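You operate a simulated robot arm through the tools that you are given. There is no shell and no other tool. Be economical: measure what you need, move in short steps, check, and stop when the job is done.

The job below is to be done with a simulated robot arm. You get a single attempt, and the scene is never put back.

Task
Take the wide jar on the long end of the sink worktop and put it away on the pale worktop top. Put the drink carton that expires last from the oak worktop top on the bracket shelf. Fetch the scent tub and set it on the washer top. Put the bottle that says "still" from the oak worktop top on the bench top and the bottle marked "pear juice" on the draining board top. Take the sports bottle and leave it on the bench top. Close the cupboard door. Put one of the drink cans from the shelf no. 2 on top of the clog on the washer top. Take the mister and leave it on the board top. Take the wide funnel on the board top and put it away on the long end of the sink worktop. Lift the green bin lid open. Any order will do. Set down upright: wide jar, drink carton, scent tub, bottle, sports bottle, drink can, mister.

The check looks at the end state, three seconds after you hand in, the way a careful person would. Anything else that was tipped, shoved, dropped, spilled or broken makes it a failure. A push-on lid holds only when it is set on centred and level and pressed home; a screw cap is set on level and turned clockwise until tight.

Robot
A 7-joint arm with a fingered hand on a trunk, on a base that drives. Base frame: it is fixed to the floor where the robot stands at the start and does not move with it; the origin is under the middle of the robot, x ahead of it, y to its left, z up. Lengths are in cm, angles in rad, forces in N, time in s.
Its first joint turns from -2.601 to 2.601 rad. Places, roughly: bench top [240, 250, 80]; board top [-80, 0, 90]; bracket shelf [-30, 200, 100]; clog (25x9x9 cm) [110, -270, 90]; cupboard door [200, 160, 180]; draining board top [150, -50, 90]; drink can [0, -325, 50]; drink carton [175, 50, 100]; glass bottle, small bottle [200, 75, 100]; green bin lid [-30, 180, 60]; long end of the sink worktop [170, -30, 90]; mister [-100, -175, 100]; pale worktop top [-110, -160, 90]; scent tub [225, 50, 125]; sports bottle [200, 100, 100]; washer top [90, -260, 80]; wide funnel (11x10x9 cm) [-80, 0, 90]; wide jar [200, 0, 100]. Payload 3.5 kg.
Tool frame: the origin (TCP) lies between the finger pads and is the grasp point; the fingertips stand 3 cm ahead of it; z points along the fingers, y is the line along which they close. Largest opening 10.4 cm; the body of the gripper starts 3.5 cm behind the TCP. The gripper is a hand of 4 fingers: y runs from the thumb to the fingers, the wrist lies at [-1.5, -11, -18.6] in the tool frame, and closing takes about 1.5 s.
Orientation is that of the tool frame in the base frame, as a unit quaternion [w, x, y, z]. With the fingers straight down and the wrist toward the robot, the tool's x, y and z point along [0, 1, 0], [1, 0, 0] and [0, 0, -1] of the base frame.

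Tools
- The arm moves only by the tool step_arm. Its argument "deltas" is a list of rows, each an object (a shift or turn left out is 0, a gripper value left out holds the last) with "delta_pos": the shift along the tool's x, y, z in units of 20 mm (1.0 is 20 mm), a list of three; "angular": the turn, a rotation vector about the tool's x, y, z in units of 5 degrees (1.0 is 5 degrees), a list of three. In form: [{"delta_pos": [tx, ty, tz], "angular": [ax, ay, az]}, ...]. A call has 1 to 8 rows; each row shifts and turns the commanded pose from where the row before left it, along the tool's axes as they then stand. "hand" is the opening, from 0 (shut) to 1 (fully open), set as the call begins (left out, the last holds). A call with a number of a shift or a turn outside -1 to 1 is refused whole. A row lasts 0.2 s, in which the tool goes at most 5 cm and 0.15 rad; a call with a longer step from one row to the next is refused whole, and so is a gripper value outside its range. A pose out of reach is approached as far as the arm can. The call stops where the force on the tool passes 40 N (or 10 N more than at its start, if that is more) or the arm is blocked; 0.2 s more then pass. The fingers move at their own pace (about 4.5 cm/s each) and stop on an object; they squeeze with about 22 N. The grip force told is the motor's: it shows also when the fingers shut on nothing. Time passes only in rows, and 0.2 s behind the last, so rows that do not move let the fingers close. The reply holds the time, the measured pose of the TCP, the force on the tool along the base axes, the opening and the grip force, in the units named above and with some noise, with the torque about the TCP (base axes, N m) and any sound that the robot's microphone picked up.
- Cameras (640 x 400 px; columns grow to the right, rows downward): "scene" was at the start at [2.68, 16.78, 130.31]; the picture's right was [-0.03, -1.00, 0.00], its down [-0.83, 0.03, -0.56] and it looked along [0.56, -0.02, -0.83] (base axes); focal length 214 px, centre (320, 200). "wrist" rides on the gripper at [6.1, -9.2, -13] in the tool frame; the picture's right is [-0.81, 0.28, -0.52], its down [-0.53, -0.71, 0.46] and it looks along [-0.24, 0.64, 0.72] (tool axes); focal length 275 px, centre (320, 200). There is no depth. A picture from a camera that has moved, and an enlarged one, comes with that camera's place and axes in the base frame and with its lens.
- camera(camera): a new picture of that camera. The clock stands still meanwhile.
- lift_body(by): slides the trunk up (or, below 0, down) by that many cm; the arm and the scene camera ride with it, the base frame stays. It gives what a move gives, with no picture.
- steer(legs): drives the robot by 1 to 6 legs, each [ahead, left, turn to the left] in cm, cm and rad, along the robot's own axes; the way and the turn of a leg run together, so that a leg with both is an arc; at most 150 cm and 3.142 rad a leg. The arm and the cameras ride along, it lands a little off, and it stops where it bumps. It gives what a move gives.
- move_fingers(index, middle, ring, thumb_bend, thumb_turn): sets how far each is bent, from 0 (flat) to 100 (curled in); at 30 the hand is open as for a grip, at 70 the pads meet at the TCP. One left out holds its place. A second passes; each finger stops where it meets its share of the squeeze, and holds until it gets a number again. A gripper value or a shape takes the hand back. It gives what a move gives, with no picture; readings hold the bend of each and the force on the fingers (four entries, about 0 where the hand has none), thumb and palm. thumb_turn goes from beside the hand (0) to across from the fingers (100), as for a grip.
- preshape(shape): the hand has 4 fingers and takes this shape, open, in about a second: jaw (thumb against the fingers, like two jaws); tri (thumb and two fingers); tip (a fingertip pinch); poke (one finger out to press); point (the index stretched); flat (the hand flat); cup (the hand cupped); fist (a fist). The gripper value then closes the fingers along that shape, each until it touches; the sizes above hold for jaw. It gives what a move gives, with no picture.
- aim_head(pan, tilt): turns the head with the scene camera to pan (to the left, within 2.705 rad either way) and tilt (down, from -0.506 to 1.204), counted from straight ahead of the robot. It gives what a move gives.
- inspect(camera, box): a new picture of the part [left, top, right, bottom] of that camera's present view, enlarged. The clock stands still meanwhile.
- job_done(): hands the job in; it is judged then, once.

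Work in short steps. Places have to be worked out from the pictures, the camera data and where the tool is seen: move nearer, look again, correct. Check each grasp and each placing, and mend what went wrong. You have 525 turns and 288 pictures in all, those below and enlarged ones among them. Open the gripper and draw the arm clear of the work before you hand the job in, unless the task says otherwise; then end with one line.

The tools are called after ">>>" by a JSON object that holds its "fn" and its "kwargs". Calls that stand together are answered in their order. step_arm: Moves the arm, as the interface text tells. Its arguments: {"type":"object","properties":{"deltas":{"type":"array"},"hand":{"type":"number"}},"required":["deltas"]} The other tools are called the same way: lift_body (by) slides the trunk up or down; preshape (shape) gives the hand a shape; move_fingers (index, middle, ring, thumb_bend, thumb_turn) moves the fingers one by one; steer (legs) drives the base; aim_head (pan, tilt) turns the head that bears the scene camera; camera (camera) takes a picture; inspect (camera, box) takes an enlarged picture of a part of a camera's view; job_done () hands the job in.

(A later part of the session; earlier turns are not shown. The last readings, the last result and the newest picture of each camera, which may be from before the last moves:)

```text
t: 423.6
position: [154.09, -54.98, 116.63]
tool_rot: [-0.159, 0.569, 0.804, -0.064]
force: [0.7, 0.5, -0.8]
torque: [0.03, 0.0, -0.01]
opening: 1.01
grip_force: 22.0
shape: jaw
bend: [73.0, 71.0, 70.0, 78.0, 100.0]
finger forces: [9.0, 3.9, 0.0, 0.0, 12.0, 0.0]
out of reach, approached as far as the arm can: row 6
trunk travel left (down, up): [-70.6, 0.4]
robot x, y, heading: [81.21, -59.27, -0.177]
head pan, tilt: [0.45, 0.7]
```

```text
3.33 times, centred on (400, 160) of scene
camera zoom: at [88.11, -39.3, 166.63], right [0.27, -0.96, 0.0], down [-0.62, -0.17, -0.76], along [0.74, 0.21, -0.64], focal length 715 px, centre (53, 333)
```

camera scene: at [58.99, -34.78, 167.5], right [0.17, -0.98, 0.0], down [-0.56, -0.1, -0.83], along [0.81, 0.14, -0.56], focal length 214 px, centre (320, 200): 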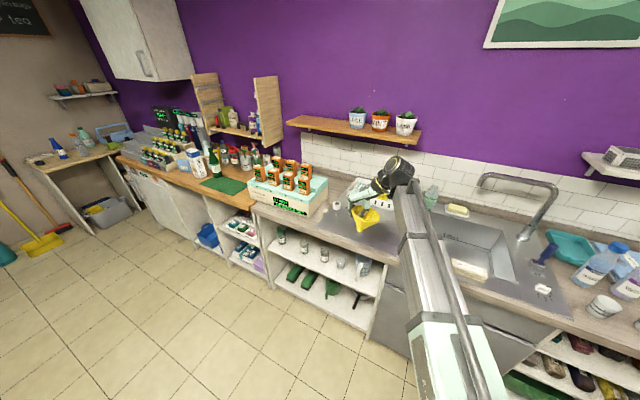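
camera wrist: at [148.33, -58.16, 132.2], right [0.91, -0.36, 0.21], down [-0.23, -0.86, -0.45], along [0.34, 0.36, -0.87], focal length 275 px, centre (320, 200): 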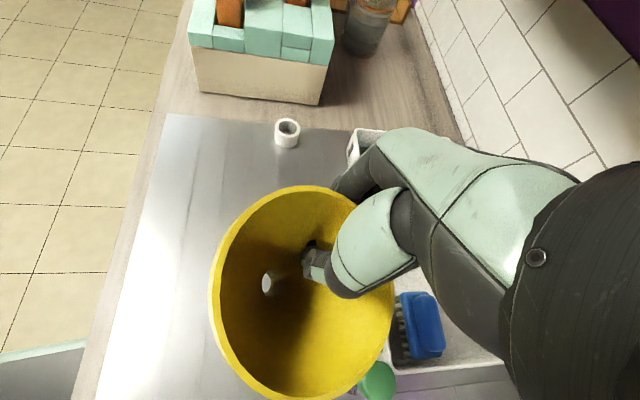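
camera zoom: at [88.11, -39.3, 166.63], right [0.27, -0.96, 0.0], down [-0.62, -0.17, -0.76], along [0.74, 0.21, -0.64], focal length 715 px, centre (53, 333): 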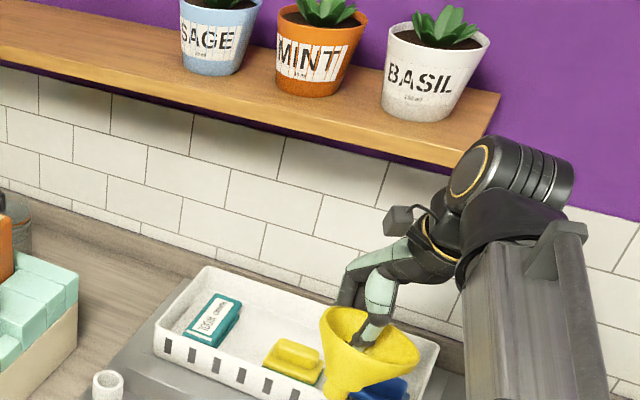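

Funnel now hangs nearly upright. Approach low and from the front through the gap: lower to z 104, slide left to y≈-20.

>>> {"fn": "lift_body", "kwargs": {"by": -12.6}}

>>> {"fn": "steer", "kwargs": {"legs": [[-10, 0, 0], [3.5, 36, 0]]}}

>>> {"fn": "camera", "kwargs": {"camera": "wrist"}}

>>> {"fn": "inspect", "kwargs": {"camera": "scene", "box": [220, 80, 440, 260]}}

```text
t: 425.2
position: [154.16, -55.05, 103.98]
tool_rot: [-0.159, 0.568, 0.805, -0.063]
force: [-0.9, 0.0, -0.4]
torque: [-0.02, -0.01, 0.0]
opening: 1.0
grip_force: 22.0
shape: jaw
bend: [73.0, 71.0, 70.0, 78.0, 100.0]
finger forces: [9.0, 3.9, 0.0, 0.0, 12.1, 0.0]
trunk travel left (down, up): [-58.0, 13.0]
robot x, y, heading: [81.24, -59.48, -0.174]
head pan, tilt: [0.45, 0.7]
```

```text
t: 428.2
position: [154.32, -18.18, 103.94]
tool_rot: [-0.159, 0.567, 0.806, -0.064]
force: [-0.9, 0.7, 0.1]
torque: [0.0, -0.02, 0.01]
opening: 1.02
grip_force: 21.6
shape: jaw
bend: [73.0, 71.0, 70.0, 78.0, 100.0]
finger forces: [9.0, 3.8, 0.1, 0.0, 12.1, 0.0]
trunk travel left (down, up): [-58.0, 13.0]
robot x, y, heading: [81.45, -22.3, -0.179]
head pan, tilt: [0.45, 0.7]
```

```text
104 pictures are left
camera wrist: at [148.55, -16.62, 119.92], right [0.66, -0.7, 0.26], down [-0.62, -0.71, -0.32], along [0.41, 0.05, -0.91], focal length 275 px, centre (320, 200)
```

wrist: 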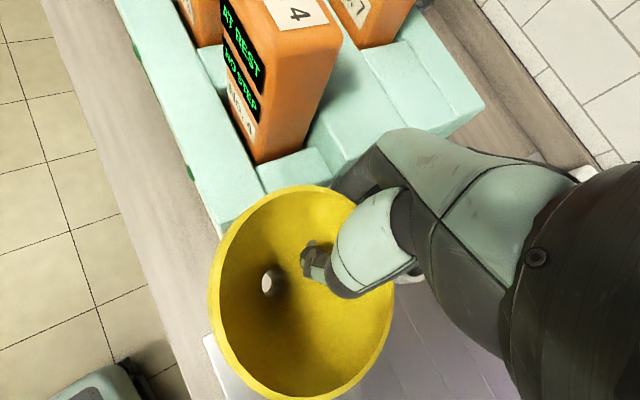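

```text
2.22 times, centred on (330, 170) of scene
camera zoom: at [88.25, -2.48, 154.02], right [0.27, -0.96, 0.0], down [-0.62, -0.17, -0.76], along [0.74, 0.21, -0.64], focal length 477 px, centre (298, 267)
```

zoom: 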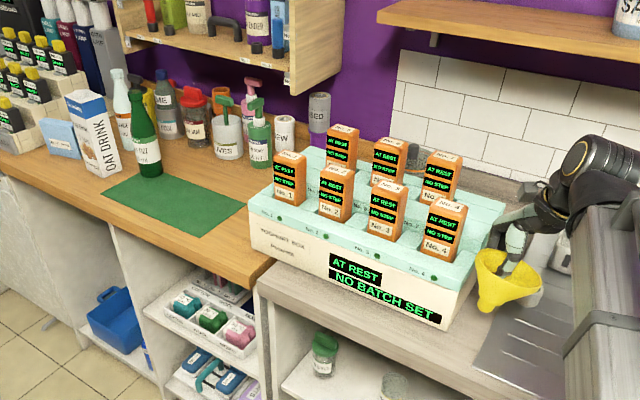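

Raise 4, advance 23 cm past the box corner, then check.

>>> {"fn": "lift_body", "kwargs": {"by": 4}}

>>> {"fn": "steer", "kwargs": {"legs": [[23, 1.2, 0]]}}

>>> {"fn": "camera", "kwargs": {"camera": "wrist"}}

>>> {"fn": "inspect", "kwargs": {"camera": "scene", "box": [220, 60, 440, 240]}}

```text
t: 429.1
position: [154.29, -18.16, 107.87]
tool_rot: [-0.159, 0.567, 0.805, -0.064]
force: [-1.0, -0.4, -0.5]
torque: [-0.01, -0.02, 0.0]
opening: 1.04
grip_force: 21.7
shape: jaw
bend: [73.0, 71.0, 70.0, 78.0, 100.0]
finger forces: [9.0, 3.9, 0.0, 0.0, 12.0, 0.0]
trunk travel left (down, up): [-62.0, 9.0]
robot x, y, heading: [81.52, -22.43, -0.18]
head pan, tilt: [0.45, 0.7]
```

```text
t: 430.8
position: [177.56, -21.37, 107.86]
tool_rot: [-0.158, 0.568, 0.805, -0.063]
force: [0.3, -0.3, -0.2]
torque: [0.01, -0.02, 0.03]
opening: 1.02
grip_force: 21.7
shape: jaw
bend: [73.0, 71.0, 70.0, 79.0, 100.0]
finger forces: [8.7, 5.2, 0.1, 0.0, 12.3, 0.0]
trunk travel left (down, up): [-62.0, 9.0]
robot x, y, heading: [104.65, -25.62, -0.182]
head pan, tilt: [0.45, 0.7]
```

```text
102 pictures are left
camera wrist: at [171.87, -19.78, 123.89], right [0.66, -0.7, 0.26], down [-0.63, -0.71, -0.32], along [0.41, 0.05, -0.91], focal length 275 px, centre (320, 200)
```

wrist: 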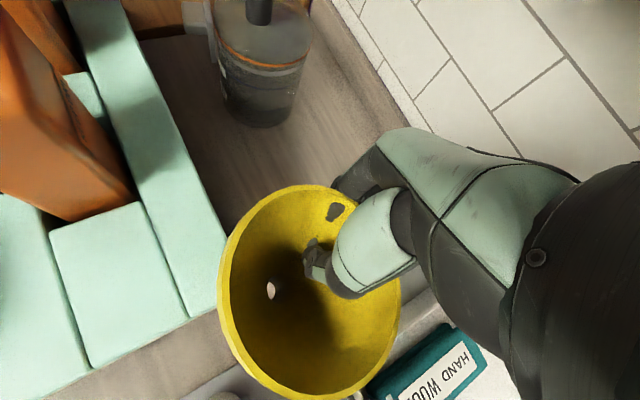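

```text
2.22 times, centred on (330, 150) of scene
camera zoom: at [111.62, -5.5, 158.03], right [0.27, -0.96, 0.0], down [-0.62, -0.17, -0.76], along [0.74, 0.21, -0.64], focal length 477 px, centre (298, 311)
```

zoom: 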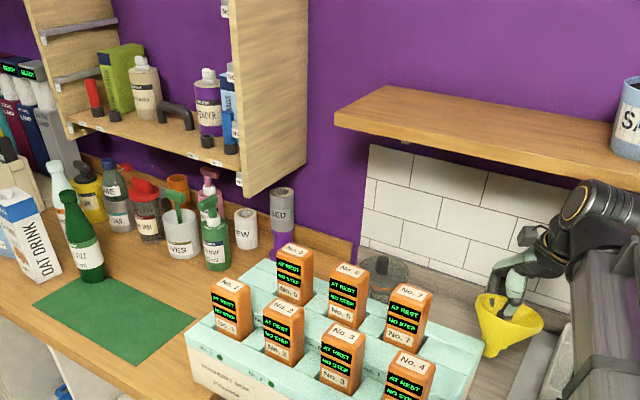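

Past the box. Lower 8.5 cm, then move forward-left onto the free wood at ≈(187,-19).

>>> {"fn": "lift_body", "kwargs": {"by": -8}}

>>> {"fn": "steer", "kwargs": {"legs": [[12.5, 6, 0]]}}

>>> {"fn": "camera", "kwargs": {"camera": "wrist"}}

>>> {"fn": "inspect", "kwargs": {"camera": "scene", "box": [300, 90, 460, 210]}}

```text
t: 432.0
position: [177.59, -21.37, 99.95]
tool_rot: [-0.159, 0.567, 0.805, -0.065]
force: [2.1, -0.9, -1.0]
torque: [-0.01, -0.01, 0.05]
opening: 1.03
grip_force: 22.5
shape: jaw
bend: [73.0, 70.0, 70.0, 79.0, 100.0]
finger forces: [9.0, 6.2, 0.0, 0.0, 12.7, 0.0]
trunk travel left (down, up): [-54.0, 17.0]
robot x, y, heading: [104.73, -25.22, -0.183]
head pan, tilt: [0.45, 0.7]
```

```text
t: 433.2
position: [184.82, -22.65, 100.0]
tool_rot: [-0.16, 0.593, 0.787, -0.06]
force: [-0.9, 0.7, 0.3]
torque: [-0.01, -0.04, 0.03]
opening: 1.03
grip_force: 22.0
shape: jaw
bend: [73.0, 71.0, 70.0, 79.0, 100.0]
finger forces: [9.0, 4.5, 0.0, 0.0, 12.2, 0.0]
trunk travel left (down, up): [-54.0, 17.0]
robot x, y, heading: [111.54, -21.92, -0.238]
head pan, tilt: [0.45, 0.7]
stopped in leg 1: the robot was blocked; the commanded pose is now the measured one
```

```text
100 pictures are left
camera wrist: at [179.19, -20.79, 115.97], right [0.62, -0.74, 0.26], down [-0.67, -0.67, -0.32], along [0.42, 0.02, -0.91], focal length 275 px, centre (320, 200)
```

wrist: 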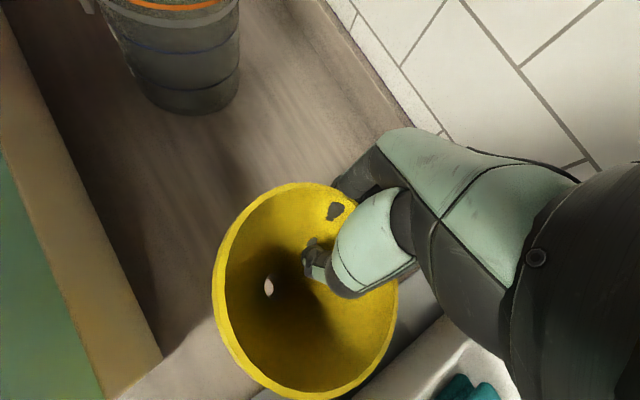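

```text
3.33 times, centred on (380, 150) of scene
camera zoom: at [119.96, -2.72, 150.04], right [0.21, -0.98, 0.0], down [-0.63, -0.13, -0.77], along [0.75, 0.16, -0.64], focal length 715 px, centre (120, 367)
```

zoom: 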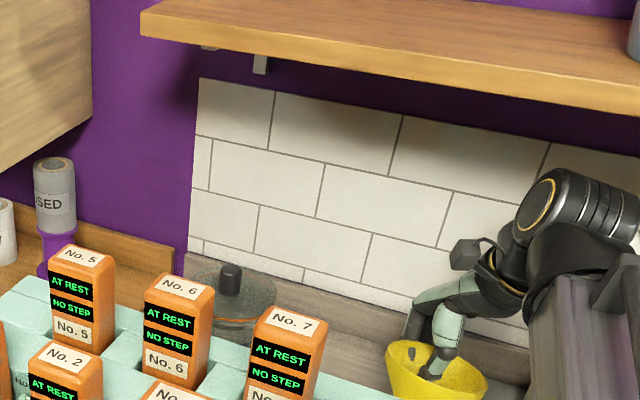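

The base met the counter. Finish with the arm: shift forward-left about 7 cm.

>>> {"fn": "step_arm", "kwargs": {"deltas": [{"delta_pos": [0.43, 0.81, -0.16]}, {"delta_pos": [0.43, 0.81, -0.16]}, {"delta_pos": [0.43, 0.81, -0.16]}, {"delta_pos": [0.43, 0.81, -0.16]}]}}

>>> {"fn": "camera", "kwargs": {"camera": "wrist"}}

```text
t: 434.2
position: [190.46, -17.94, 100.02]
tool_rot: [-0.165, 0.589, 0.789, -0.052]
force: [0.1, -0.3, -0.3]
torque: [0.03, -0.02, -0.02]
opening: 1.03
grip_force: 22.0
shape: jaw
bend: [73.0, 71.0, 70.0, 79.0, 100.0]
finger forces: [9.2, 4.5, 0.0, 0.0, 12.3, 0.0]
out of reach, approached as far as the arm can: row 4
trunk travel left (down, up): [-54.0, 17.0]
robot x, y, heading: [111.98, -21.9, -0.241]
head pan, tilt: [0.45, 0.7]
```

```text
98 pictures are left
camera wrist: at [184.78, -16.41, 116.06], right [0.62, -0.74, 0.25], down [-0.67, -0.67, -0.34], along [0.42, 0.04, -0.91], focal length 275 px, centre (320, 200)
```

wrist: 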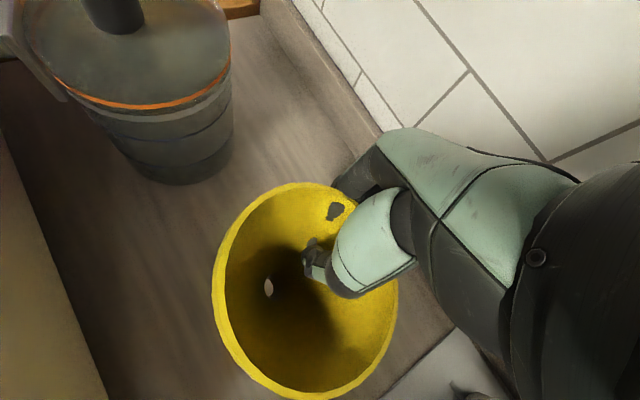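

Over clear wood. Lower until contact.

>>> {"fn": "lift_body", "kwargs": {"by": -1.5}}

>>> {"fn": "lift_body", "kwargs": {"by": -1}}

>>> {"fn": "lift_body", "kwargs": {"by": -0.7}}

>>> {"fn": "camera", "kwargs": {"camera": "wrist"}}

```text
t: 434.9
position: [190.5, -17.94, 98.59]
tool_rot: [-0.166, 0.589, 0.789, -0.052]
force: [0.0, 0.8, -0.5]
torque: [0.01, -0.05, 0.03]
opening: 1.03
grip_force: 22.3
shape: jaw
bend: [73.0, 71.0, 70.0, 79.0, 100.0]
finger forces: [9.0, 4.5, 0.0, 0.0, 12.2, 0.1]
trunk travel left (down, up): [-52.5, 18.5]
robot x, y, heading: [112.17, -22.4, -0.237]
head pan, tilt: [0.45, 0.7]
```

```text
t: 435.4
position: [190.37, -17.94, 97.49]
tool_rot: [-0.165, 0.589, 0.789, -0.053]
force: [-0.1, 0.0, -0.2]
torque: [-0.01, -0.02, 0.01]
opening: 1.03
grip_force: 22.1
shape: jaw
bend: [73.0, 71.0, 70.0, 79.0, 100.0]
finger forces: [9.1, 4.5, 0.1, 0.0, 12.2, 0.1]
trunk travel left (down, up): [-51.5, 19.5]
robot x, y, heading: [111.86, -22.37, -0.242]
head pan, tilt: [0.45, 0.7]
```

```text
t: 436.0
position: [190.35, -17.95, 96.87]
tool_rot: [-0.165, 0.589, 0.789, -0.052]
force: [-0.3, -0.1, -0.7]
torque: [0.01, 0.02, 0.01]
opening: 1.02
grip_force: 22.5
shape: jaw
bend: [73.0, 71.0, 70.0, 79.0, 100.0]
finger forces: [9.2, 4.5, 0.0, 0.0, 12.2, 0.0]
trunk travel left (down, up): [-50.8, 20.2]
robot x, y, heading: [112.05, -22.2, -0.237]
head pan, tilt: [0.45, 0.7]
```

```text
97 pictures are left
camera wrist: at [184.74, -16.42, 112.88], right [0.62, -0.74, 0.25], down [-0.66, -0.67, -0.34], along [0.42, 0.04, -0.91], focal length 275 px, centre (320, 200)
```

wrist: 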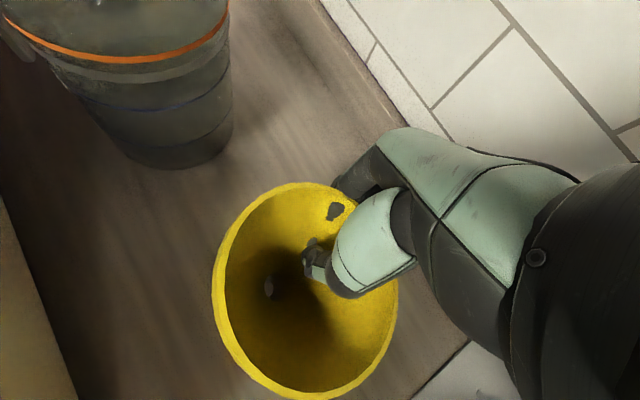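

>>> {"fn": "lift_body", "kwargs": {"by": -1}}

>>> {"fn": "lift_body", "kwargs": {"by": -0.7}}

>>> {"fn": "lift_body", "kwargs": {"by": -0.7}}

```text
t: 436.6
position: [190.38, -18.01, 95.91]
tool_rot: [-0.166, 0.59, 0.789, -0.053]
force: [-0.1, 0.1, 2.2]
torque: [-0.02, 0.11, -0.01]
opening: 1.04
grip_force: 22.1
shape: jaw
bend: [73.0, 70.0, 70.0, 79.0, 100.0]
finger forces: [9.4, 5.5, 0.0, 0.0, 16.1, 0.0]
trunk travel left (down, up): [-49.8, 21.2]
robot x, y, heading: [111.94, -21.73, -0.237]
head pan, tilt: [0.45, 0.7]
```

```text
t: 437.1
position: [190.3, -18.01, 95.38]
tool_rot: [-0.165, 0.59, 0.789, -0.052]
force: [2.5, -0.4, 16.0]
torque: [0.1, 0.66, -0.01]
opening: 1.18
grip_force: 21.6
shape: jaw
bend: [73.0, 69.0, 70.0, 80.0, 100.0]
finger forces: [12.7, 5.9, 2.2, 0.1, 34.9, 0.0]
trunk travel left (down, up): [-49.1, 21.9]
robot x, y, heading: [112.0, -22.08, -0.244]
head pan, tilt: [0.45, 0.7]
```

```text
t: 437.6
position: [190.37, -18.08, 95.18]
tool_rot: [-0.163, 0.59, 0.789, -0.049]
force: [-1.1, -0.8, 20.2]
torque: [0.1, 1.04, 0.06]
opening: 1.43
grip_force: 21.6
shape: jaw
bend: [74.0, 69.0, 70.0, 82.0, 100.0]
finger forces: [11.8, 7.5, 4.9, 0.0, 44.1, 0.1]
trunk travel left (down, up): [-48.5, 22.5]
robot x, y, heading: [112.29, -21.94, -0.238]
head pan, tilt: [0.45, 0.7]
stopped: the force on the tool passed its limit (the readings are from after the stop); the commanded pose is now the measured one
```

In contact. Ease up slightly and open partially.

>>> {"fn": "lift_body", "kwargs": {"by": 0.8}}

>>> {"fn": "step_arm", "kwargs": {"deltas": [{}, {}, {}, {}, {}], "hand": 0.42}}

>>> {"fn": "camera", "kwargs": {"camera": "wrist"}}

```text
t: 438.2
position: [190.54, -18.04, 95.68]
tool_rot: [-0.164, 0.591, 0.789, -0.051]
force: [0.4, -0.7, 1.3]
torque: [-0.01, 0.1, 0.04]
opening: 1.1
grip_force: 22.5
shape: jaw
bend: [73.0, 70.0, 70.0, 80.0, 100.0]
finger forces: [9.5, 6.0, 0.0, 0.1, 16.4, 0.0]
trunk travel left (down, up): [-49.3, 21.7]
robot x, y, heading: [111.78, -22.4, -0.238]
head pan, tilt: [0.45, 0.7]
```

```text
t: 439.4
position: [190.59, -18.09, 95.75]
tool_rot: [-0.164, 0.591, 0.789, -0.049]
force: [-0.2, -0.3, 0.1]
torque: [-0.01, -0.02, -0.01]
opening: 4.31
grip_force: 0.0
shape: jaw
bend: [74.0, 48.0, 45.0, 72.0, 100.0]
finger forces: [0.0, 0.0, 0.1, 0.0, 0.0, 0.1]
trunk travel left (down, up): [-49.3, 21.7]
robot x, y, heading: [111.89, -22.08, -0.24]
head pan, tilt: [0.45, 0.7]
```

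```text
96 pictures are left
camera wrist: at [184.84, -16.46, 111.67], right [0.62, -0.75, 0.25], down [-0.66, -0.67, -0.34], along [0.42, 0.04, -0.91], focal length 275 px, centre (320, 200)
```

wrist: 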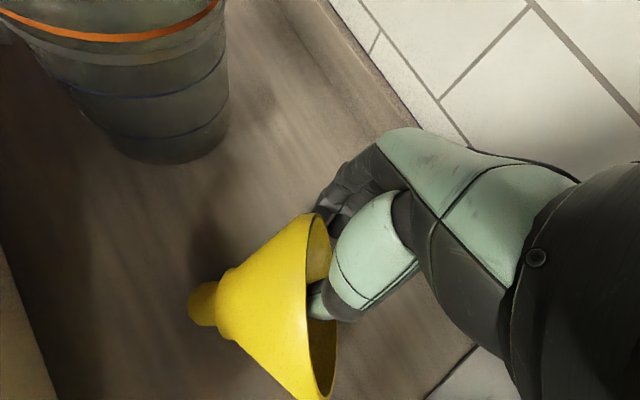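

The funnel tipped onto its side, which is allowed, but the thumb is still inside its mouth. Look closer before withdrawing.

>>> {"fn": "inspect", "kwargs": {"camera": "wrist", "box": [170, 160, 410, 400]}}

>>> {"fn": "inspect", "kwargs": {"camera": "scene", "box": [360, 140, 440, 210]}}

```text
1.67 times, centred on (290, 280) of wrist
camera zoom: at [184.84, -16.46, 111.67], right [0.62, -0.75, 0.25], down [-0.66, -0.67, -0.34], along [0.42, 0.04, -0.91], focal length 459 px, centre (370, 67)
```

zoom: 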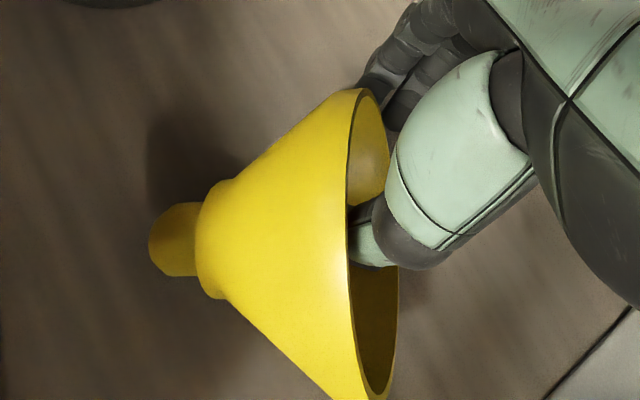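

```text
5.71 times, centred on (400, 175) of scene
camera zoom: at [120.05, -2.71, 145.39], right [0.21, -0.98, 0.0], down [-0.63, -0.13, -0.76], along [0.75, 0.16, -0.64], focal length 1226 px, centre (-137, 343)
```

zoom: 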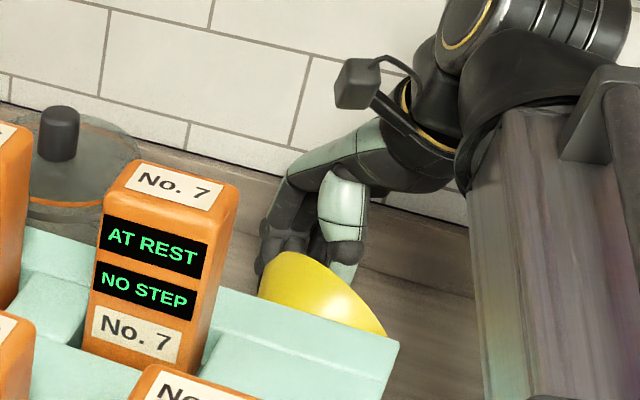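

Withdraw the thumb along the mouth direction (forward-right), then lift.

>>> {"fn": "step_arm", "kwargs": {"deltas": [{"delta_pos": [-0.62, 0.25, -0.2]}, {"delta_pos": [-0.62, 0.25, -0.2]}, {"delta_pos": [-0.62, 0.25, -0.2]}]}}

>>> {"fn": "camera", "kwargs": {"camera": "wrist"}}

```text
t: 440.2
position: [193.18, -21.25, 95.65]
tool_rot: [-0.164, 0.59, 0.789, -0.051]
force: [-0.1, 0.3, -0.2]
torque: [-0.02, -0.02, 0.01]
opening: 4.32
grip_force: 0.1
shape: jaw
bend: [74.0, 48.0, 45.0, 72.0, 100.0]
finger forces: [0.0, 0.0, 0.1, 0.0, 0.1, 0.0]
trunk travel left (down, up): [-49.3, 21.7]
robot x, y, heading: [111.74, -21.95, -0.234]
head pan, tilt: [0.45, 0.7]
```

```text
93 pictures are left
camera wrist: at [187.42, -19.72, 111.7], right [0.62, -0.75, 0.25], down [-0.66, -0.67, -0.34], along [0.42, 0.04, -0.91], focal length 275 px, centre (320, 200)
```

wrist: 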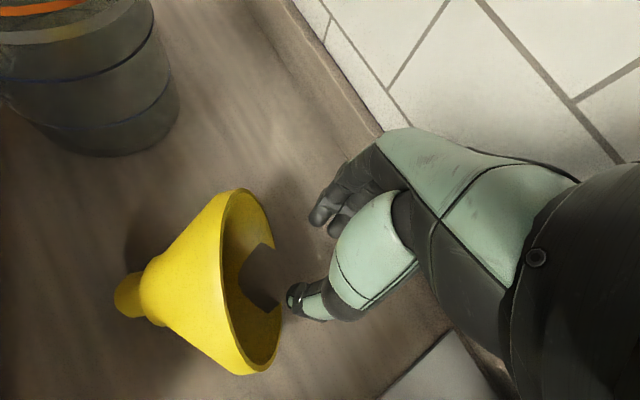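

Clear. Raise 6 cm, back out slightly to the right, then raise more.

>>> {"fn": "lift_body", "kwargs": {"by": 6}}

>>> {"fn": "steer", "kwargs": {"legs": [[-12, -4, 0]]}}

>>> {"fn": "lift_body", "kwargs": {"by": 12}}

>>> {"fn": "camera", "kwargs": {"camera": "wrist"}}

```text
t: 441.2
position: [193.12, -21.23, 101.77]
tool_rot: [-0.164, 0.591, 0.788, -0.05]
force: [-0.2, -0.1, 0.2]
torque: [0.0, 0.03, 0.02]
opening: 4.29
grip_force: 0.1
shape: jaw
bend: [74.0, 48.0, 45.0, 72.0, 100.0]
finger forces: [0.0, 0.1, 0.0, 0.0, 0.0, 0.2]
trunk travel left (down, up): [-55.3, 15.7]
robot x, y, heading: [111.7, -22.34, -0.242]
head pan, tilt: [0.45, 0.7]
```

```text
t: 442.5
position: [180.16, -22.26, 101.89]
tool_rot: [-0.164, 0.591, 0.788, -0.05]
force: [0.4, -0.4, -0.4]
torque: [0.02, 0.02, 0.04]
opening: 4.32
grip_force: 0.0
shape: jaw
bend: [74.0, 48.0, 45.0, 72.0, 100.0]
finger forces: [0.0, 0.0, 0.1, 0.1, 0.0, 0.0]
trunk travel left (down, up): [-55.3, 15.7]
robot x, y, heading: [99.06, -23.05, -0.239]
head pan, tilt: [0.45, 0.7]
```

```text
t: 444.0
position: [178.28, -22.18, 107.3]
tool_rot: [-0.198, 0.588, 0.781, -0.072]
force: [0.4, 0.2, -0.8]
torque: [-0.02, -0.01, 0.0]
opening: 4.3
grip_force: 0.1
shape: jaw
bend: [74.0, 48.0, 45.0, 72.0, 100.0]
finger forces: [0.0, 0.0, 0.0, 0.1, 0.0, 0.0]
trunk travel left (down, up): [-67.3, 3.7]
robot x, y, heading: [98.78, -23.23, -0.241]
head pan, tilt: [0.45, 0.7]
```

```text
92 pictures are left
camera wrist: at [173.95, -20.64, 123.58], right [0.64, -0.75, 0.2], down [-0.69, -0.66, -0.29], along [0.35, 0.05, -0.94], focal length 275 px, centre (320, 200)
```

wrist: 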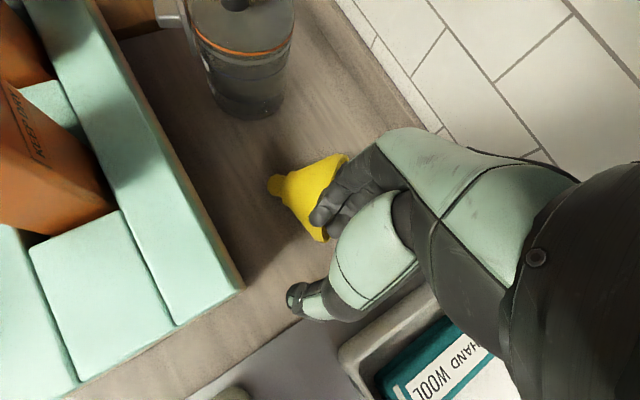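

The arm seems to be pressing up under the pot shelf. Lower immediately.

>>> {"fn": "lift_body", "kwargs": {"by": -10}}

>>> {"fn": "aim_head", "kwargs": {"pan": 0.1, "tilt": 0.4}}

>>> {"fn": "camera", "kwargs": {"camera": "scene"}}

```text
t: 445.3
position: [180.58, -22.25, 103.88]
tool_rot: [-0.165, 0.59, 0.789, -0.05]
force: [-0.1, -0.2, 0.0]
torque: [0.01, -0.01, -0.01]
opening: 4.33
grip_force: 0.1
shape: jaw
bend: [74.0, 48.0, 45.0, 72.0, 100.0]
finger forces: [0.1, 0.0, 0.1, 0.0, 0.0, 0.1]
trunk travel left (down, up): [-57.3, 13.7]
robot x, y, heading: [98.73, -23.35, -0.243]
head pan, tilt: [0.45, 0.7]
```

```text
t: 446.1
position: [180.2, -22.31, 103.6]
tool_rot: [-0.164, 0.591, 0.788, -0.05]
force: [-0.2, 0.3, 0.7]
torque: [-0.01, -0.01, 0.0]
opening: 4.33
grip_force: 0.1
shape: jaw
bend: [74.0, 48.0, 45.0, 72.0, 100.0]
finger forces: [0.0, 0.0, 0.0, 0.1, 0.1, 0.1]
trunk travel left (down, up): [-57.3, 13.7]
robot x, y, heading: [99.29, -22.63, -0.24]
head pan, tilt: [0.099, 0.4]
```

```text
91 pictures are left
camera scene: at [108.02, -6.75, 156.07], right [-0.14, -0.99, 0.0], down [-0.39, 0.05, -0.92], along [0.91, -0.13, -0.39], focal length 214 px, centre (320, 200)
```

scene: 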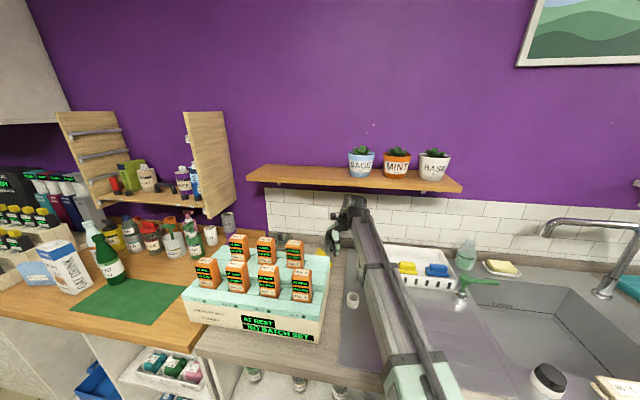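

Shelf and pots are intact. Back out with a rightward offset at this height.

>>> {"fn": "steer", "kwargs": {"legs": [[-32, -9, 0]]}}

>>> {"fn": "lift_body", "kwargs": {"by": 13}}

>>> {"fn": "camera", "kwargs": {"camera": "scene"}}

```text
t: 448.3
position: [147.23, -23.61, 103.77]
tool_rot: [-0.164, 0.592, 0.787, -0.049]
force: [-0.1, -0.6, -0.8]
torque: [0.02, -0.02, -0.02]
opening: 4.34
grip_force: 0.0
shape: jaw
bend: [74.0, 48.0, 45.0, 72.0, 100.0]
finger forces: [0.0, 0.0, 0.1, 0.1, 0.0, 0.1]
trunk travel left (down, up): [-57.3, 13.7]
robot x, y, heading: [65.81, -24.15, -0.244]
head pan, tilt: [0.099, 0.4]
```

```text
t: 449.9
position: [147.25, -23.64, 116.74]
tool_rot: [-0.164, 0.592, 0.787, -0.05]
force: [-0.7, 1.0, 0.2]
torque: [-0.03, -0.02, 0.01]
opening: 4.33
grip_force: 0.1
shape: jaw
bend: [74.0, 48.0, 45.0, 72.0, 100.0]
finger forces: [0.1, 0.0, 0.1, 0.0, 0.0, 0.0]
trunk travel left (down, up): [-70.3, 0.7]
robot x, y, heading: [66.3, -23.56, -0.25]
head pan, tilt: [0.099, 0.4]
```

```text
90 pictures are left
camera scene: at [75.16, -7.88, 169.07], right [-0.15, -0.99, 0.0], down [-0.39, 0.06, -0.92], along [0.91, -0.13, -0.39], focal length 214 px, centre (320, 200)
```

scene: 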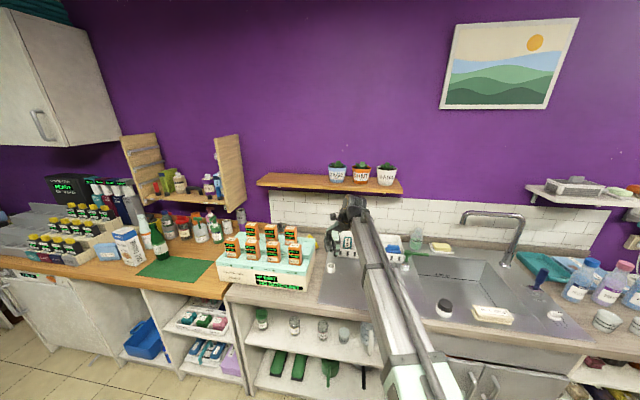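

Next the pear juice bottle. Straighten the hand to point straight down with a bit less yaw.

>>> {"fn": "step_arm", "kwargs": {"deltas": [{"angular": [0, 0, -1]}, {"angular": [0, 0, -1]}, {"angular": [0, 0, -1]}, {"angular": [0, 0, -1]}], "hand": 1}}

```text
t: 450.9
position: [147.23, -23.76, 116.79]
tool_rot: [-0.17, 0.446, 0.879, -0.021]
force: [0.2, 0.1, -0.6]
torque: [-0.02, -0.02, -0.02]
opening: 10.38
grip_force: 0.1
shape: jaw
bend: [30.0, 30.0, 30.0, 30.0, 98.0]
finger forces: [0.0, 0.0, 0.0, 0.1, 0.0, 0.0]
trunk travel left (down, up): [-70.3, 0.7]
robot x, y, heading: [66.26, -24.09, -0.244]
head pan, tilt: [0.099, 0.4]
```

>>> {"fn": "step_arm", "kwargs": {"deltas": [{"angular": [-0.55, -0.82, 0]}, {"angular": [-0.55, -0.82, 0]}, {"angular": [-0.55, -0.82, 0]}, {"angular": [-0.55, -0.82, 0]}]}}

>>> {"fn": "steer", "kwargs": {"legs": [[0, 85, 0]]}}

>>> {"fn": "aim_head", "kwargs": {"pan": 0.15, "tilt": 0.6}}

>>> {"fn": "camera", "kwargs": {"camera": "scene"}}

>>> {"fn": "camera", "kwargs": {"camera": "wrist"}}

```text
t: 451.9
position: [147.25, -23.62, 116.75]
tool_rot: [0.001, 0.453, 0.891, 0.0]
force: [-0.1, 0.4, 0.2]
torque: [-0.03, 0.03, 0.04]
opening: 10.39
grip_force: 0.0
shape: jaw
bend: [30.0, 30.0, 30.0, 30.0, 98.0]
finger forces: [0.1, 0.1, 0.1, 0.1, 0.1, 0.1]
trunk travel left (down, up): [-70.3, 0.7]
robot x, y, heading: [66.27, -23.99, -0.246]
head pan, tilt: [0.099, 0.4]
```

```text
t: 456.4
position: [168.59, 59.18, 116.7]
tool_rot: [0.0, 0.457, 0.89, 0.001]
force: [0.1, 0.2, -0.5]
torque: [-0.04, -0.02, 0.01]
opening: 10.38
grip_force: 0.0
shape: jaw
bend: [30.0, 30.0, 30.0, 30.0, 98.0]
finger forces: [0.0, 0.1, 0.0, 0.1, 0.0, 0.1]
trunk travel left (down, up): [-70.3, 0.7]
robot x, y, heading: [87.33, 58.82, -0.254]
head pan, tilt: [0.099, 0.4]
```

```text
t: 457.2
position: [168.61, 59.09, 116.86]
tool_rot: [0.0, 0.457, 0.89, 0.0]
force: [0.2, -0.5, 0.6]
torque: [0.0, 0.01, 0.01]
opening: 10.35
grip_force: 0.0
shape: jaw
bend: [30.0, 30.0, 30.0, 30.0, 98.0]
finger forces: [0.0, 0.0, 0.0, 0.1, 0.0, 0.0]
trunk travel left (down, up): [-70.3, 0.7]
robot x, y, heading: [87.55, 59.71, -0.257]
head pan, tilt: [0.15, 0.6]
```

```text
89 pictures are left
camera scene: at [96.13, 76.02, 167.26], right [-0.1, -0.99, 0.0], down [-0.56, 0.06, -0.83], along [0.82, -0.08, -0.56], focal length 214 px, centre (320, 200)
```

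scene: 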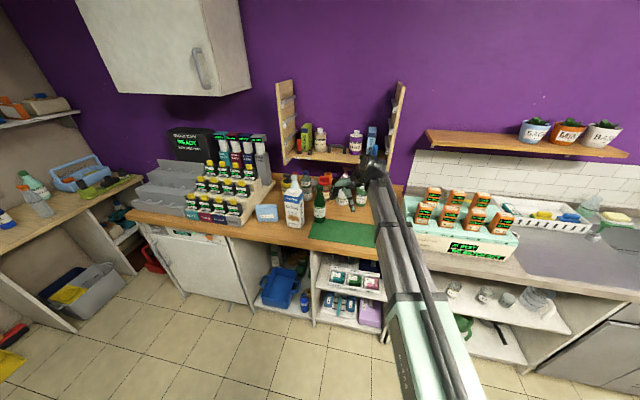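

```text
88 pictures are left
camera wrist: at [157.57, 58.74, 129.76], right [0.7, -0.5, 0.52], down [-0.27, -0.85, -0.46], along [0.67, 0.18, -0.72], focal length 275 px, centre (320, 200)
```

wrist: 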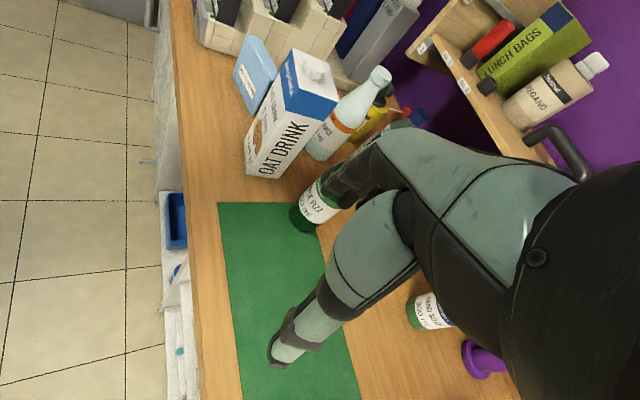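

Pear juice at ≈(201.8,79.3), cap top ≈112.5. Raise 4 cm, set a narrower opening, approach most of the way and recheck.

>>> {"fn": "step_arm", "kwargs": {"deltas": [{"delta_pos": [0, 0, -1]}, {"delta_pos": [0, 0, -1]}, {"delta_pos": [0, 0, -0.5]}], "hand": 0.68}}

>>> {"fn": "steer", "kwargs": {"legs": [[20, 24, 0]]}}

>>> {"fn": "camera", "kwargs": {"camera": "wrist"}}

```text
t: 458.0
position: [168.49, 59.25, 121.71]
tool_rot: [0.0, 0.456, 0.89, 0.0]
force: [0.5, -0.5, 0.1]
torque: [0.02, 0.04, 0.04]
opening: 7.1
grip_force: 0.1
shape: jaw
bend: [27.0, 38.0, 34.0, 59.0, 99.0]
finger forces: [0.0, 0.1, 0.1, 0.0, 0.1, 0.1]
trunk travel left (down, up): [-70.3, 0.7]
robot x, y, heading: [87.35, 59.52, -0.252]
head pan, tilt: [0.15, 0.6]
```

```text
t: 460.1
position: [194.41, 77.6, 121.73]
tool_rot: [0.0, 0.457, 0.889, 0.0]
force: [1.1, -0.1, -0.3]
torque: [0.01, -0.01, 0.04]
opening: 7.12
grip_force: 0.3
shape: jaw
bend: [27.0, 38.0, 34.0, 59.0, 99.0]
finger forces: [0.1, 0.1, 0.1, 0.0, 0.1, 0.1]
trunk travel left (down, up): [-70.3, 0.7]
robot x, y, heading: [113.03, 77.63, -0.256]
head pan, tilt: [0.15, 0.6]
```

```text
87 pictures are left
camera wrist: at [183.39, 77.23, 134.77], right [0.69, -0.5, 0.52], down [-0.27, -0.85, -0.46], along [0.67, 0.18, -0.72], focal length 275 px, centre (320, 200)
```

wrist: 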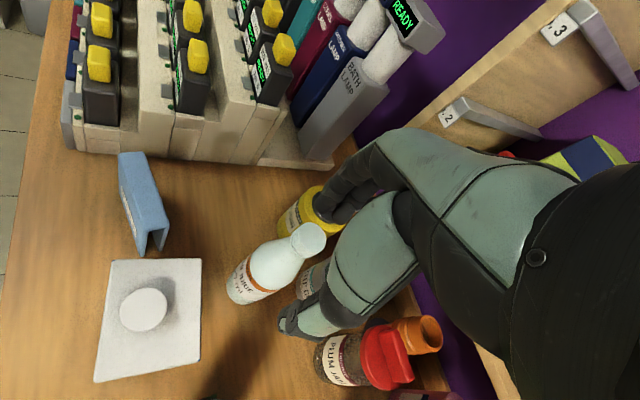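

Pear at (201,79.6). Move over and descend partway.

>>> {"fn": "step_arm", "kwargs": {"deltas": [{"delta_pos": [-0.28, 0.82, 0]}, {"delta_pos": [-0.28, 0.82, 0]}, {"delta_pos": [-0.28, 0.82, 0]}, {"delta_pos": [-0.28, 0.82, 0]}, {"delta_pos": [0, 0, 1]}, {"delta_pos": [0, 0, 1]}, {"delta_pos": [0, 0, 1]}]}}

>>> {"fn": "camera", "kwargs": {"camera": "wrist"}}

```text
t: 461.7
position: [200.9, 79.65, 115.68]
tool_rot: [0.0, 0.458, 0.889, 0.0]
force: [-0.3, 0.0, 0.2]
torque: [0.0, 0.02, -0.02]
opening: 7.09
grip_force: 0.1
shape: jaw
bend: [27.0, 38.0, 34.0, 59.0, 99.0]
finger forces: [0.0, 0.0, 0.1, 0.0, 0.1, 0.1]
trunk travel left (down, up): [-70.3, 0.7]
robot x, y, heading: [113.26, 78.27, -0.254]
head pan, tilt: [0.15, 0.6]
```

```text
86 pictures are left
camera wrist: at [189.89, 79.19, 128.67], right [0.69, -0.5, 0.52], down [-0.27, -0.85, -0.46], along [0.67, 0.18, -0.72], focal length 275 px, centre (320, 200)
```

wrist: 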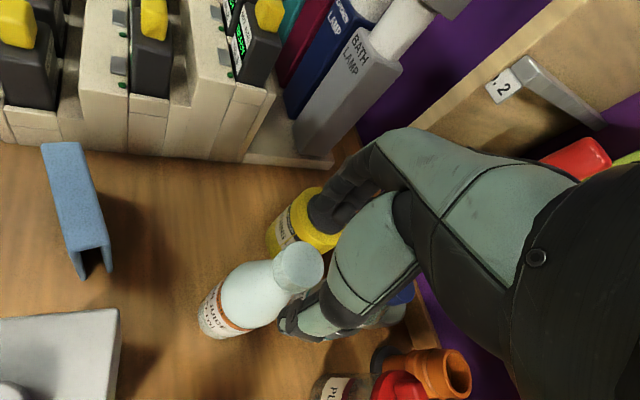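

Aligned. Descend 5.5 cm and check.

>>> {"fn": "step_arm", "kwargs": {"deltas": [{"delta_pos": [0.0, -0.1, 0.9]}, {"delta_pos": [0, 0, 0.9]}, {"delta_pos": [0, 0, 0.9]}]}}

>>> {"fn": "camera", "kwargs": {"camera": "wrist"}}

```text
t: 462.5
position: [200.84, 79.5, 110.29]
tool_rot: [0.001, 0.457, 0.889, 0.001]
force: [-0.1, 0.0, 0.8]
torque: [0.01, 0.03, 0.01]
opening: 7.15
grip_force: 0.0
shape: jaw
bend: [27.0, 38.0, 34.0, 59.0, 99.0]
finger forces: [0.0, 0.0, 0.0, 0.0, 0.0, 0.1]
trunk travel left (down, up): [-70.3, 0.7]
robot x, y, heading: [112.82, 78.15, -0.257]
head pan, tilt: [0.15, 0.6]
```

```text
85 pictures are left
camera wrist: at [189.8, 79.07, 123.37], right [0.69, -0.5, 0.52], down [-0.27, -0.85, -0.46], along [0.67, 0.18, -0.72], focal length 275 px, centre (320, 200)
```

wrist: 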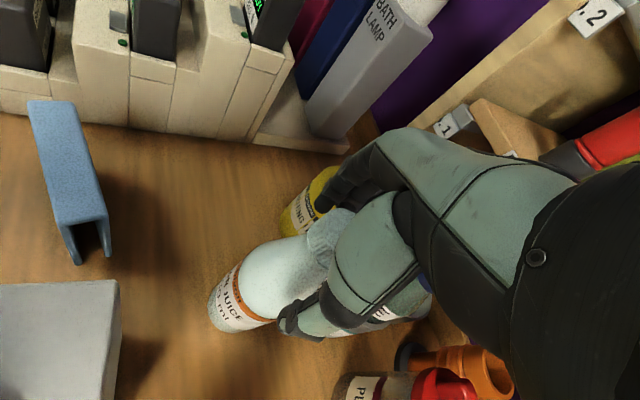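

Cap at grasp point. Close and lift a little by arm.

>>> {"fn": "step_arm", "kwargs": {"deltas": [{"delta_pos": [0, 0, 0.3]}, {}, {}, {}, {}, {}, {}, {}], "hand": 0}}

>>> {"fn": "step_arm", "kwargs": {"deltas": [{"delta_pos": [0, 0, -0.5]}, {"delta_pos": [0, 0, -1]}, {"delta_pos": [0, 0, -1]}, {"delta_pos": [0, 0, -1]}, {"delta_pos": [0, 0, -1]}, {"delta_pos": [0, 0, -1]}, {"delta_pos": [0, 0, -1]}, {"delta_pos": [0, 0, -1]}]}}

>>> {"fn": "camera", "kwargs": {"camera": "wrist"}}

```text
t: 464.3
position: [200.75, 79.39, 109.74]
tool_rot: [0.001, 0.458, 0.889, 0.001]
force: [-0.5, -0.6, 1.8]
torque: [-0.02, 0.03, -0.01]
opening: 3.13
grip_force: 21.9
shape: jaw
bend: [74.0, 54.0, 58.0, 74.0, 100.0]
finger forces: [11.6, 6.3, 0.0, 0.0, 18.4, 0.1]
trunk travel left (down, up): [-70.3, 0.7]
robot x, y, heading: [113.06, 78.07, -0.251]
head pan, tilt: [0.15, 0.6]
```

```text
t: 466.1
position: [200.67, 79.43, 124.91]
tool_rot: [0.0, 0.457, 0.889, 0.001]
force: [-0.8, -0.5, -1.4]
torque: [-0.02, 0.0, 0.01]
opening: 3.12
grip_force: 22.4
shape: jaw
bend: [74.0, 54.0, 58.0, 74.0, 100.0]
finger forces: [11.5, 6.1, 0.0, 0.0, 17.6, 0.1]
trunk travel left (down, up): [-70.3, 0.7]
robot x, y, heading: [113.41, 77.92, -0.256]
head pan, tilt: [0.15, 0.6]
```

```text
84 pictures are left
camera wrist: at [189.76, 79.07, 137.87], right [0.69, -0.5, 0.52], down [-0.27, -0.85, -0.46], along [0.67, 0.18, -0.72], focal length 275 px, centre (320, 200)
```

wrist: 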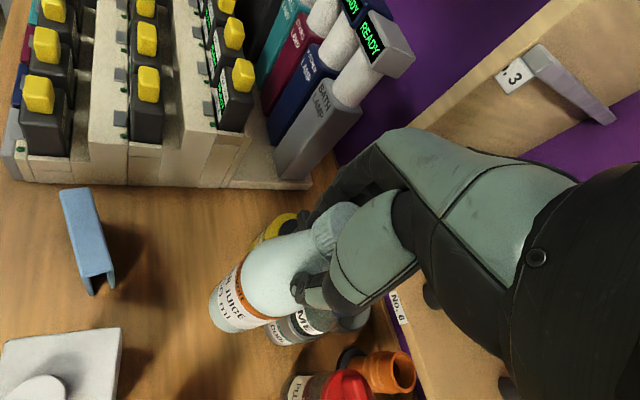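

Carton stands in the way behind; raise 12 cm more before backing.

>>> {"fn": "step_arm", "kwargs": {"deltas": [{"delta_pos": [0, 0, -1]}, {"delta_pos": [0, 0, -1]}, {"delta_pos": [0, 0, -1]}, {"delta_pos": [0, 0, -1]}, {"delta_pos": [0, 0, -1]}, {"delta_pos": [0, 0, -1]}]}}

>>> {"fn": "camera", "kwargs": {"camera": "wrist"}}

```text
t: 467.5
position: [200.72, 79.42, 136.74]
tool_rot: [0.0, 0.458, 0.889, 0.0]
force: [-0.8, 1.0, -2.0]
torque: [0.0, 0.0, -0.03]
opening: 3.11
grip_force: 21.7
shape: jaw
bend: [74.0, 54.0, 58.0, 74.0, 100.0]
finger forces: [11.6, 6.1, 0.1, 0.1, 17.6, 0.0]
trunk travel left (down, up): [-70.3, 0.7]
robot x, y, heading: [113.33, 77.92, -0.257]
head pan, tilt: [0.15, 0.6]
```

```text
83 pictures are left
camera wrist: at [189.83, 79.0, 149.83], right [0.69, -0.5, 0.52], down [-0.27, -0.85, -0.46], along [0.67, 0.18, -0.72], focal length 275 px, centre (320, 200)
```

wrist: 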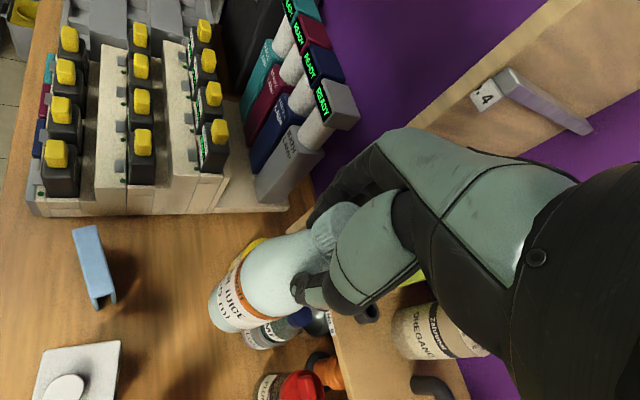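

Back out and drive over toward the draining board.

>>> {"fn": "steer", "kwargs": {"legs": [[-47, 0, 0], [33, -124, 0]]}}

>>> {"fn": "camera", "kwargs": {"camera": "wrist"}}

>>> {"fn": "camera", "kwargs": {"camera": "scene"}}

```text
t: 476.3
position: [156.48, -34.43, 136.82]
tool_rot: [0.0, 0.451, 0.893, 0.0]
force: [-0.1, -0.1, -2.9]
torque: [0.0, 0.02, -0.01]
opening: 3.11
grip_force: 21.6
shape: jaw
bend: [74.0, 54.0, 58.0, 74.0, 100.0]
finger forces: [11.5, 6.1, 0.0, 0.1, 17.6, 0.0]
trunk travel left (down, up): [-70.3, 0.7]
robot x, y, heading: [68.93, -37.23, -0.241]
head pan, tilt: [0.15, 0.6]
```

```text
82 pictures are left
camera wrist: at [145.57, -34.9, 149.81], right [0.7, -0.49, 0.52], down [-0.26, -0.85, -0.46], along [0.66, 0.19, -0.72], focal length 275 px, centre (320, 200)
```

wrist: 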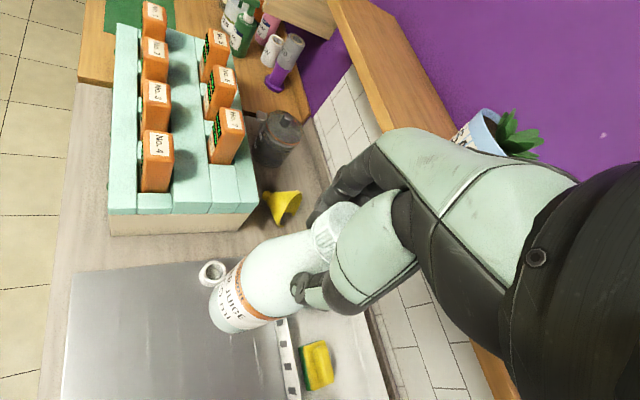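

```text
81 pictures are left
camera scene: at [77.49, -20.24, 167.26], right [-0.09, -1.0, 0.0], down [-0.56, 0.05, -0.82], along [0.82, -0.07, -0.57], focal length 214 px, centre (320, 200)
```

scene: 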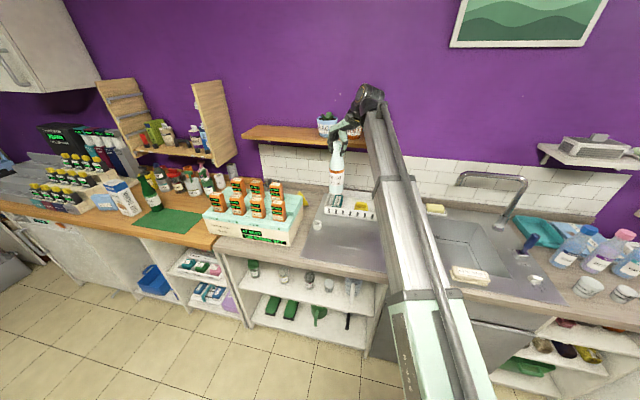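

Right over the ribbed steel. Shift 3 right and lower.

>>> {"fn": "steer", "kwargs": {"legs": [[0, -4, 0]]}}

>>> {"fn": "lift_body", "kwargs": {"by": -25}}

>>> {"fn": "camera", "kwargs": {"camera": "wrist"}}

>>> {"fn": "lift_body", "kwargs": {"by": -1.5}}

>>> {"fn": "lift_body", "kwargs": {"by": -0.7}}

```text
t: 477.2
position: [155.49, -38.46, 136.81]
tool_rot: [0.0, 0.451, 0.892, 0.001]
force: [-1.0, -0.6, -1.4]
torque: [-0.03, -0.05, 0.0]
opening: 3.11
grip_force: 21.9
shape: jaw
bend: [74.0, 54.0, 58.0, 74.0, 100.0]
finger forces: [11.2, 6.5, 0.0, 0.0, 17.6, 0.0]
trunk travel left (down, up): [-70.3, 0.7]
robot x, y, heading: [67.98, -40.84, -0.24]
head pan, tilt: [0.15, 0.6]
```

```text
t: 479.8
position: [155.56, -38.3, 111.86]
tool_rot: [0.0, 0.451, 0.893, 0.001]
force: [0.0, 0.5, -1.5]
torque: [0.03, -0.01, -0.01]
opening: 3.11
grip_force: 21.7
shape: jaw
bend: [74.0, 54.0, 58.0, 74.0, 100.0]
finger forces: [11.5, 6.1, 0.0, 0.0, 17.5, 0.0]
trunk travel left (down, up): [-45.3, 25.7]
robot x, y, heading: [68.0, -41.14, -0.241]
head pan, tilt: [0.15, 0.6]
```

```text
80 pictures are left
camera wrist: at [144.61, -38.75, 124.81], right [0.7, -0.49, 0.52], down [-0.26, -0.85, -0.46], along [0.66, 0.19, -0.72], focal length 275 px, centre (320, 200)
```

wrist: 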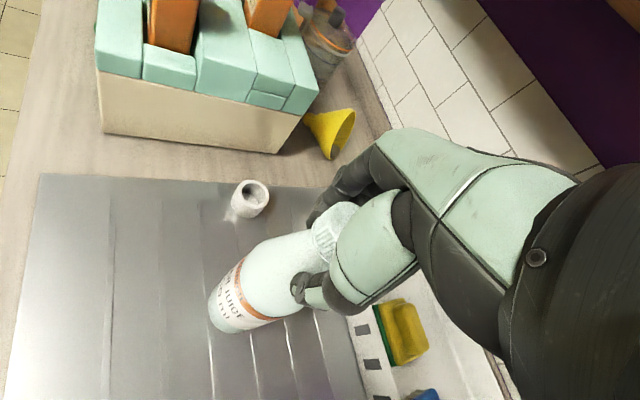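

```text
t: 480.4
position: [155.57, -38.19, 110.31]
tool_rot: [0.001, 0.451, 0.893, -0.001]
force: [1.0, 0.0, -1.5]
torque: [0.01, -0.02, -0.01]
opening: 3.12
grip_force: 22.0
shape: jaw
bend: [74.0, 54.0, 58.0, 74.0, 100.0]
finger forces: [11.7, 6.1, 0.0, 0.0, 17.7, 0.0]
trunk travel left (down, up): [-43.8, 27.2]
robot x, y, heading: [67.86, -40.65, -0.241]
head pan, tilt: [0.15, 0.6]
```

```text
t: 481.0
position: [155.34, -38.23, 110.04]
tool_rot: [0.003, 0.45, 0.893, 0.002]
force: [0.2, -2.6, 28.3]
torque: [0.01, -0.07, -0.02]
opening: 3.28
grip_force: 21.9
shape: jaw
bend: [74.0, 54.0, 58.0, 74.0, 100.0]
finger forces: [15.6, 10.3, 0.0, 0.0, 25.9, 0.0]
trunk travel left (down, up): [-43.1, 27.9]
robot x, y, heading: [67.72, -40.62, -0.24]
head pan, tilt: [0.15, 0.6]
```

Contact. Ease and release, then rise and check that it stands.

>>> {"fn": "lift_body", "kwargs": {"by": 0.4}}

>>> {"fn": "step_arm", "kwargs": {"deltas": [{}, {}, {}, {}, {}, {}, {}], "hand": 0.8}}

>>> {"fn": "lift_body", "kwargs": {"by": 20}}

>>> {"fn": "camera", "kwargs": {"camera": "wrist"}}

```text
t: 481.5
position: [155.32, -38.24, 110.04]
tool_rot: [0.001, 0.451, 0.893, 0.001]
force: [0.1, -2.2, 17.2]
torque: [0.03, -0.04, 0.01]
opening: 3.27
grip_force: 22.2
shape: jaw
bend: [74.0, 54.0, 58.0, 74.0, 100.0]
finger forces: [14.9, 8.4, 0.0, 0.0, 23.0, 0.0]
trunk travel left (down, up): [-43.5, 27.5]
robot x, y, heading: [67.78, -40.78, -0.243]
head pan, tilt: [0.15, 0.6]
```

```text
t: 483.1
position: [155.59, -38.31, 110.08]
tool_rot: [0.0, 0.451, 0.892, 0.0]
force: [0.1, -0.4, 0.5]
torque: [-0.01, 0.0, -0.01]
opening: 8.29
grip_force: 0.0
shape: jaw
bend: [27.0, 34.0, 32.0, 50.0, 99.0]
finger forces: [0.0, 0.0, 0.0, 0.1, 0.0, 0.0]
trunk travel left (down, up): [-43.5, 27.5]
robot x, y, heading: [67.89, -41.0, -0.237]
head pan, tilt: [0.15, 0.6]
```

```text
t: 485.3
position: [155.56, -38.33, 130.01]
tool_rot: [0.0, 0.452, 0.892, 0.0]
force: [-0.1, 0.2, -0.2]
torque: [-0.04, 0.0, 0.0]
opening: 8.3
grip_force: 0.1
shape: jaw
bend: [27.0, 34.0, 32.0, 50.0, 99.0]
finger forces: [0.0, 0.1, 0.0, 0.0, 0.0, 0.0]
trunk travel left (down, up): [-63.5, 7.5]
robot x, y, heading: [68.23, -40.91, -0.24]
head pan, tilt: [0.15, 0.6]
```

```text
79 pictures are left
camera wrist: at [144.59, -38.75, 143.01], right [0.7, -0.49, 0.52], down [-0.26, -0.85, -0.46], along [0.66, 0.19, -0.72], focal length 275 px, centre (320, 200)
```

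wrist: 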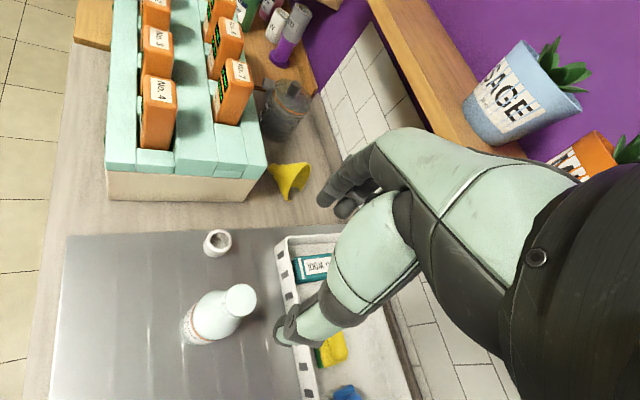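

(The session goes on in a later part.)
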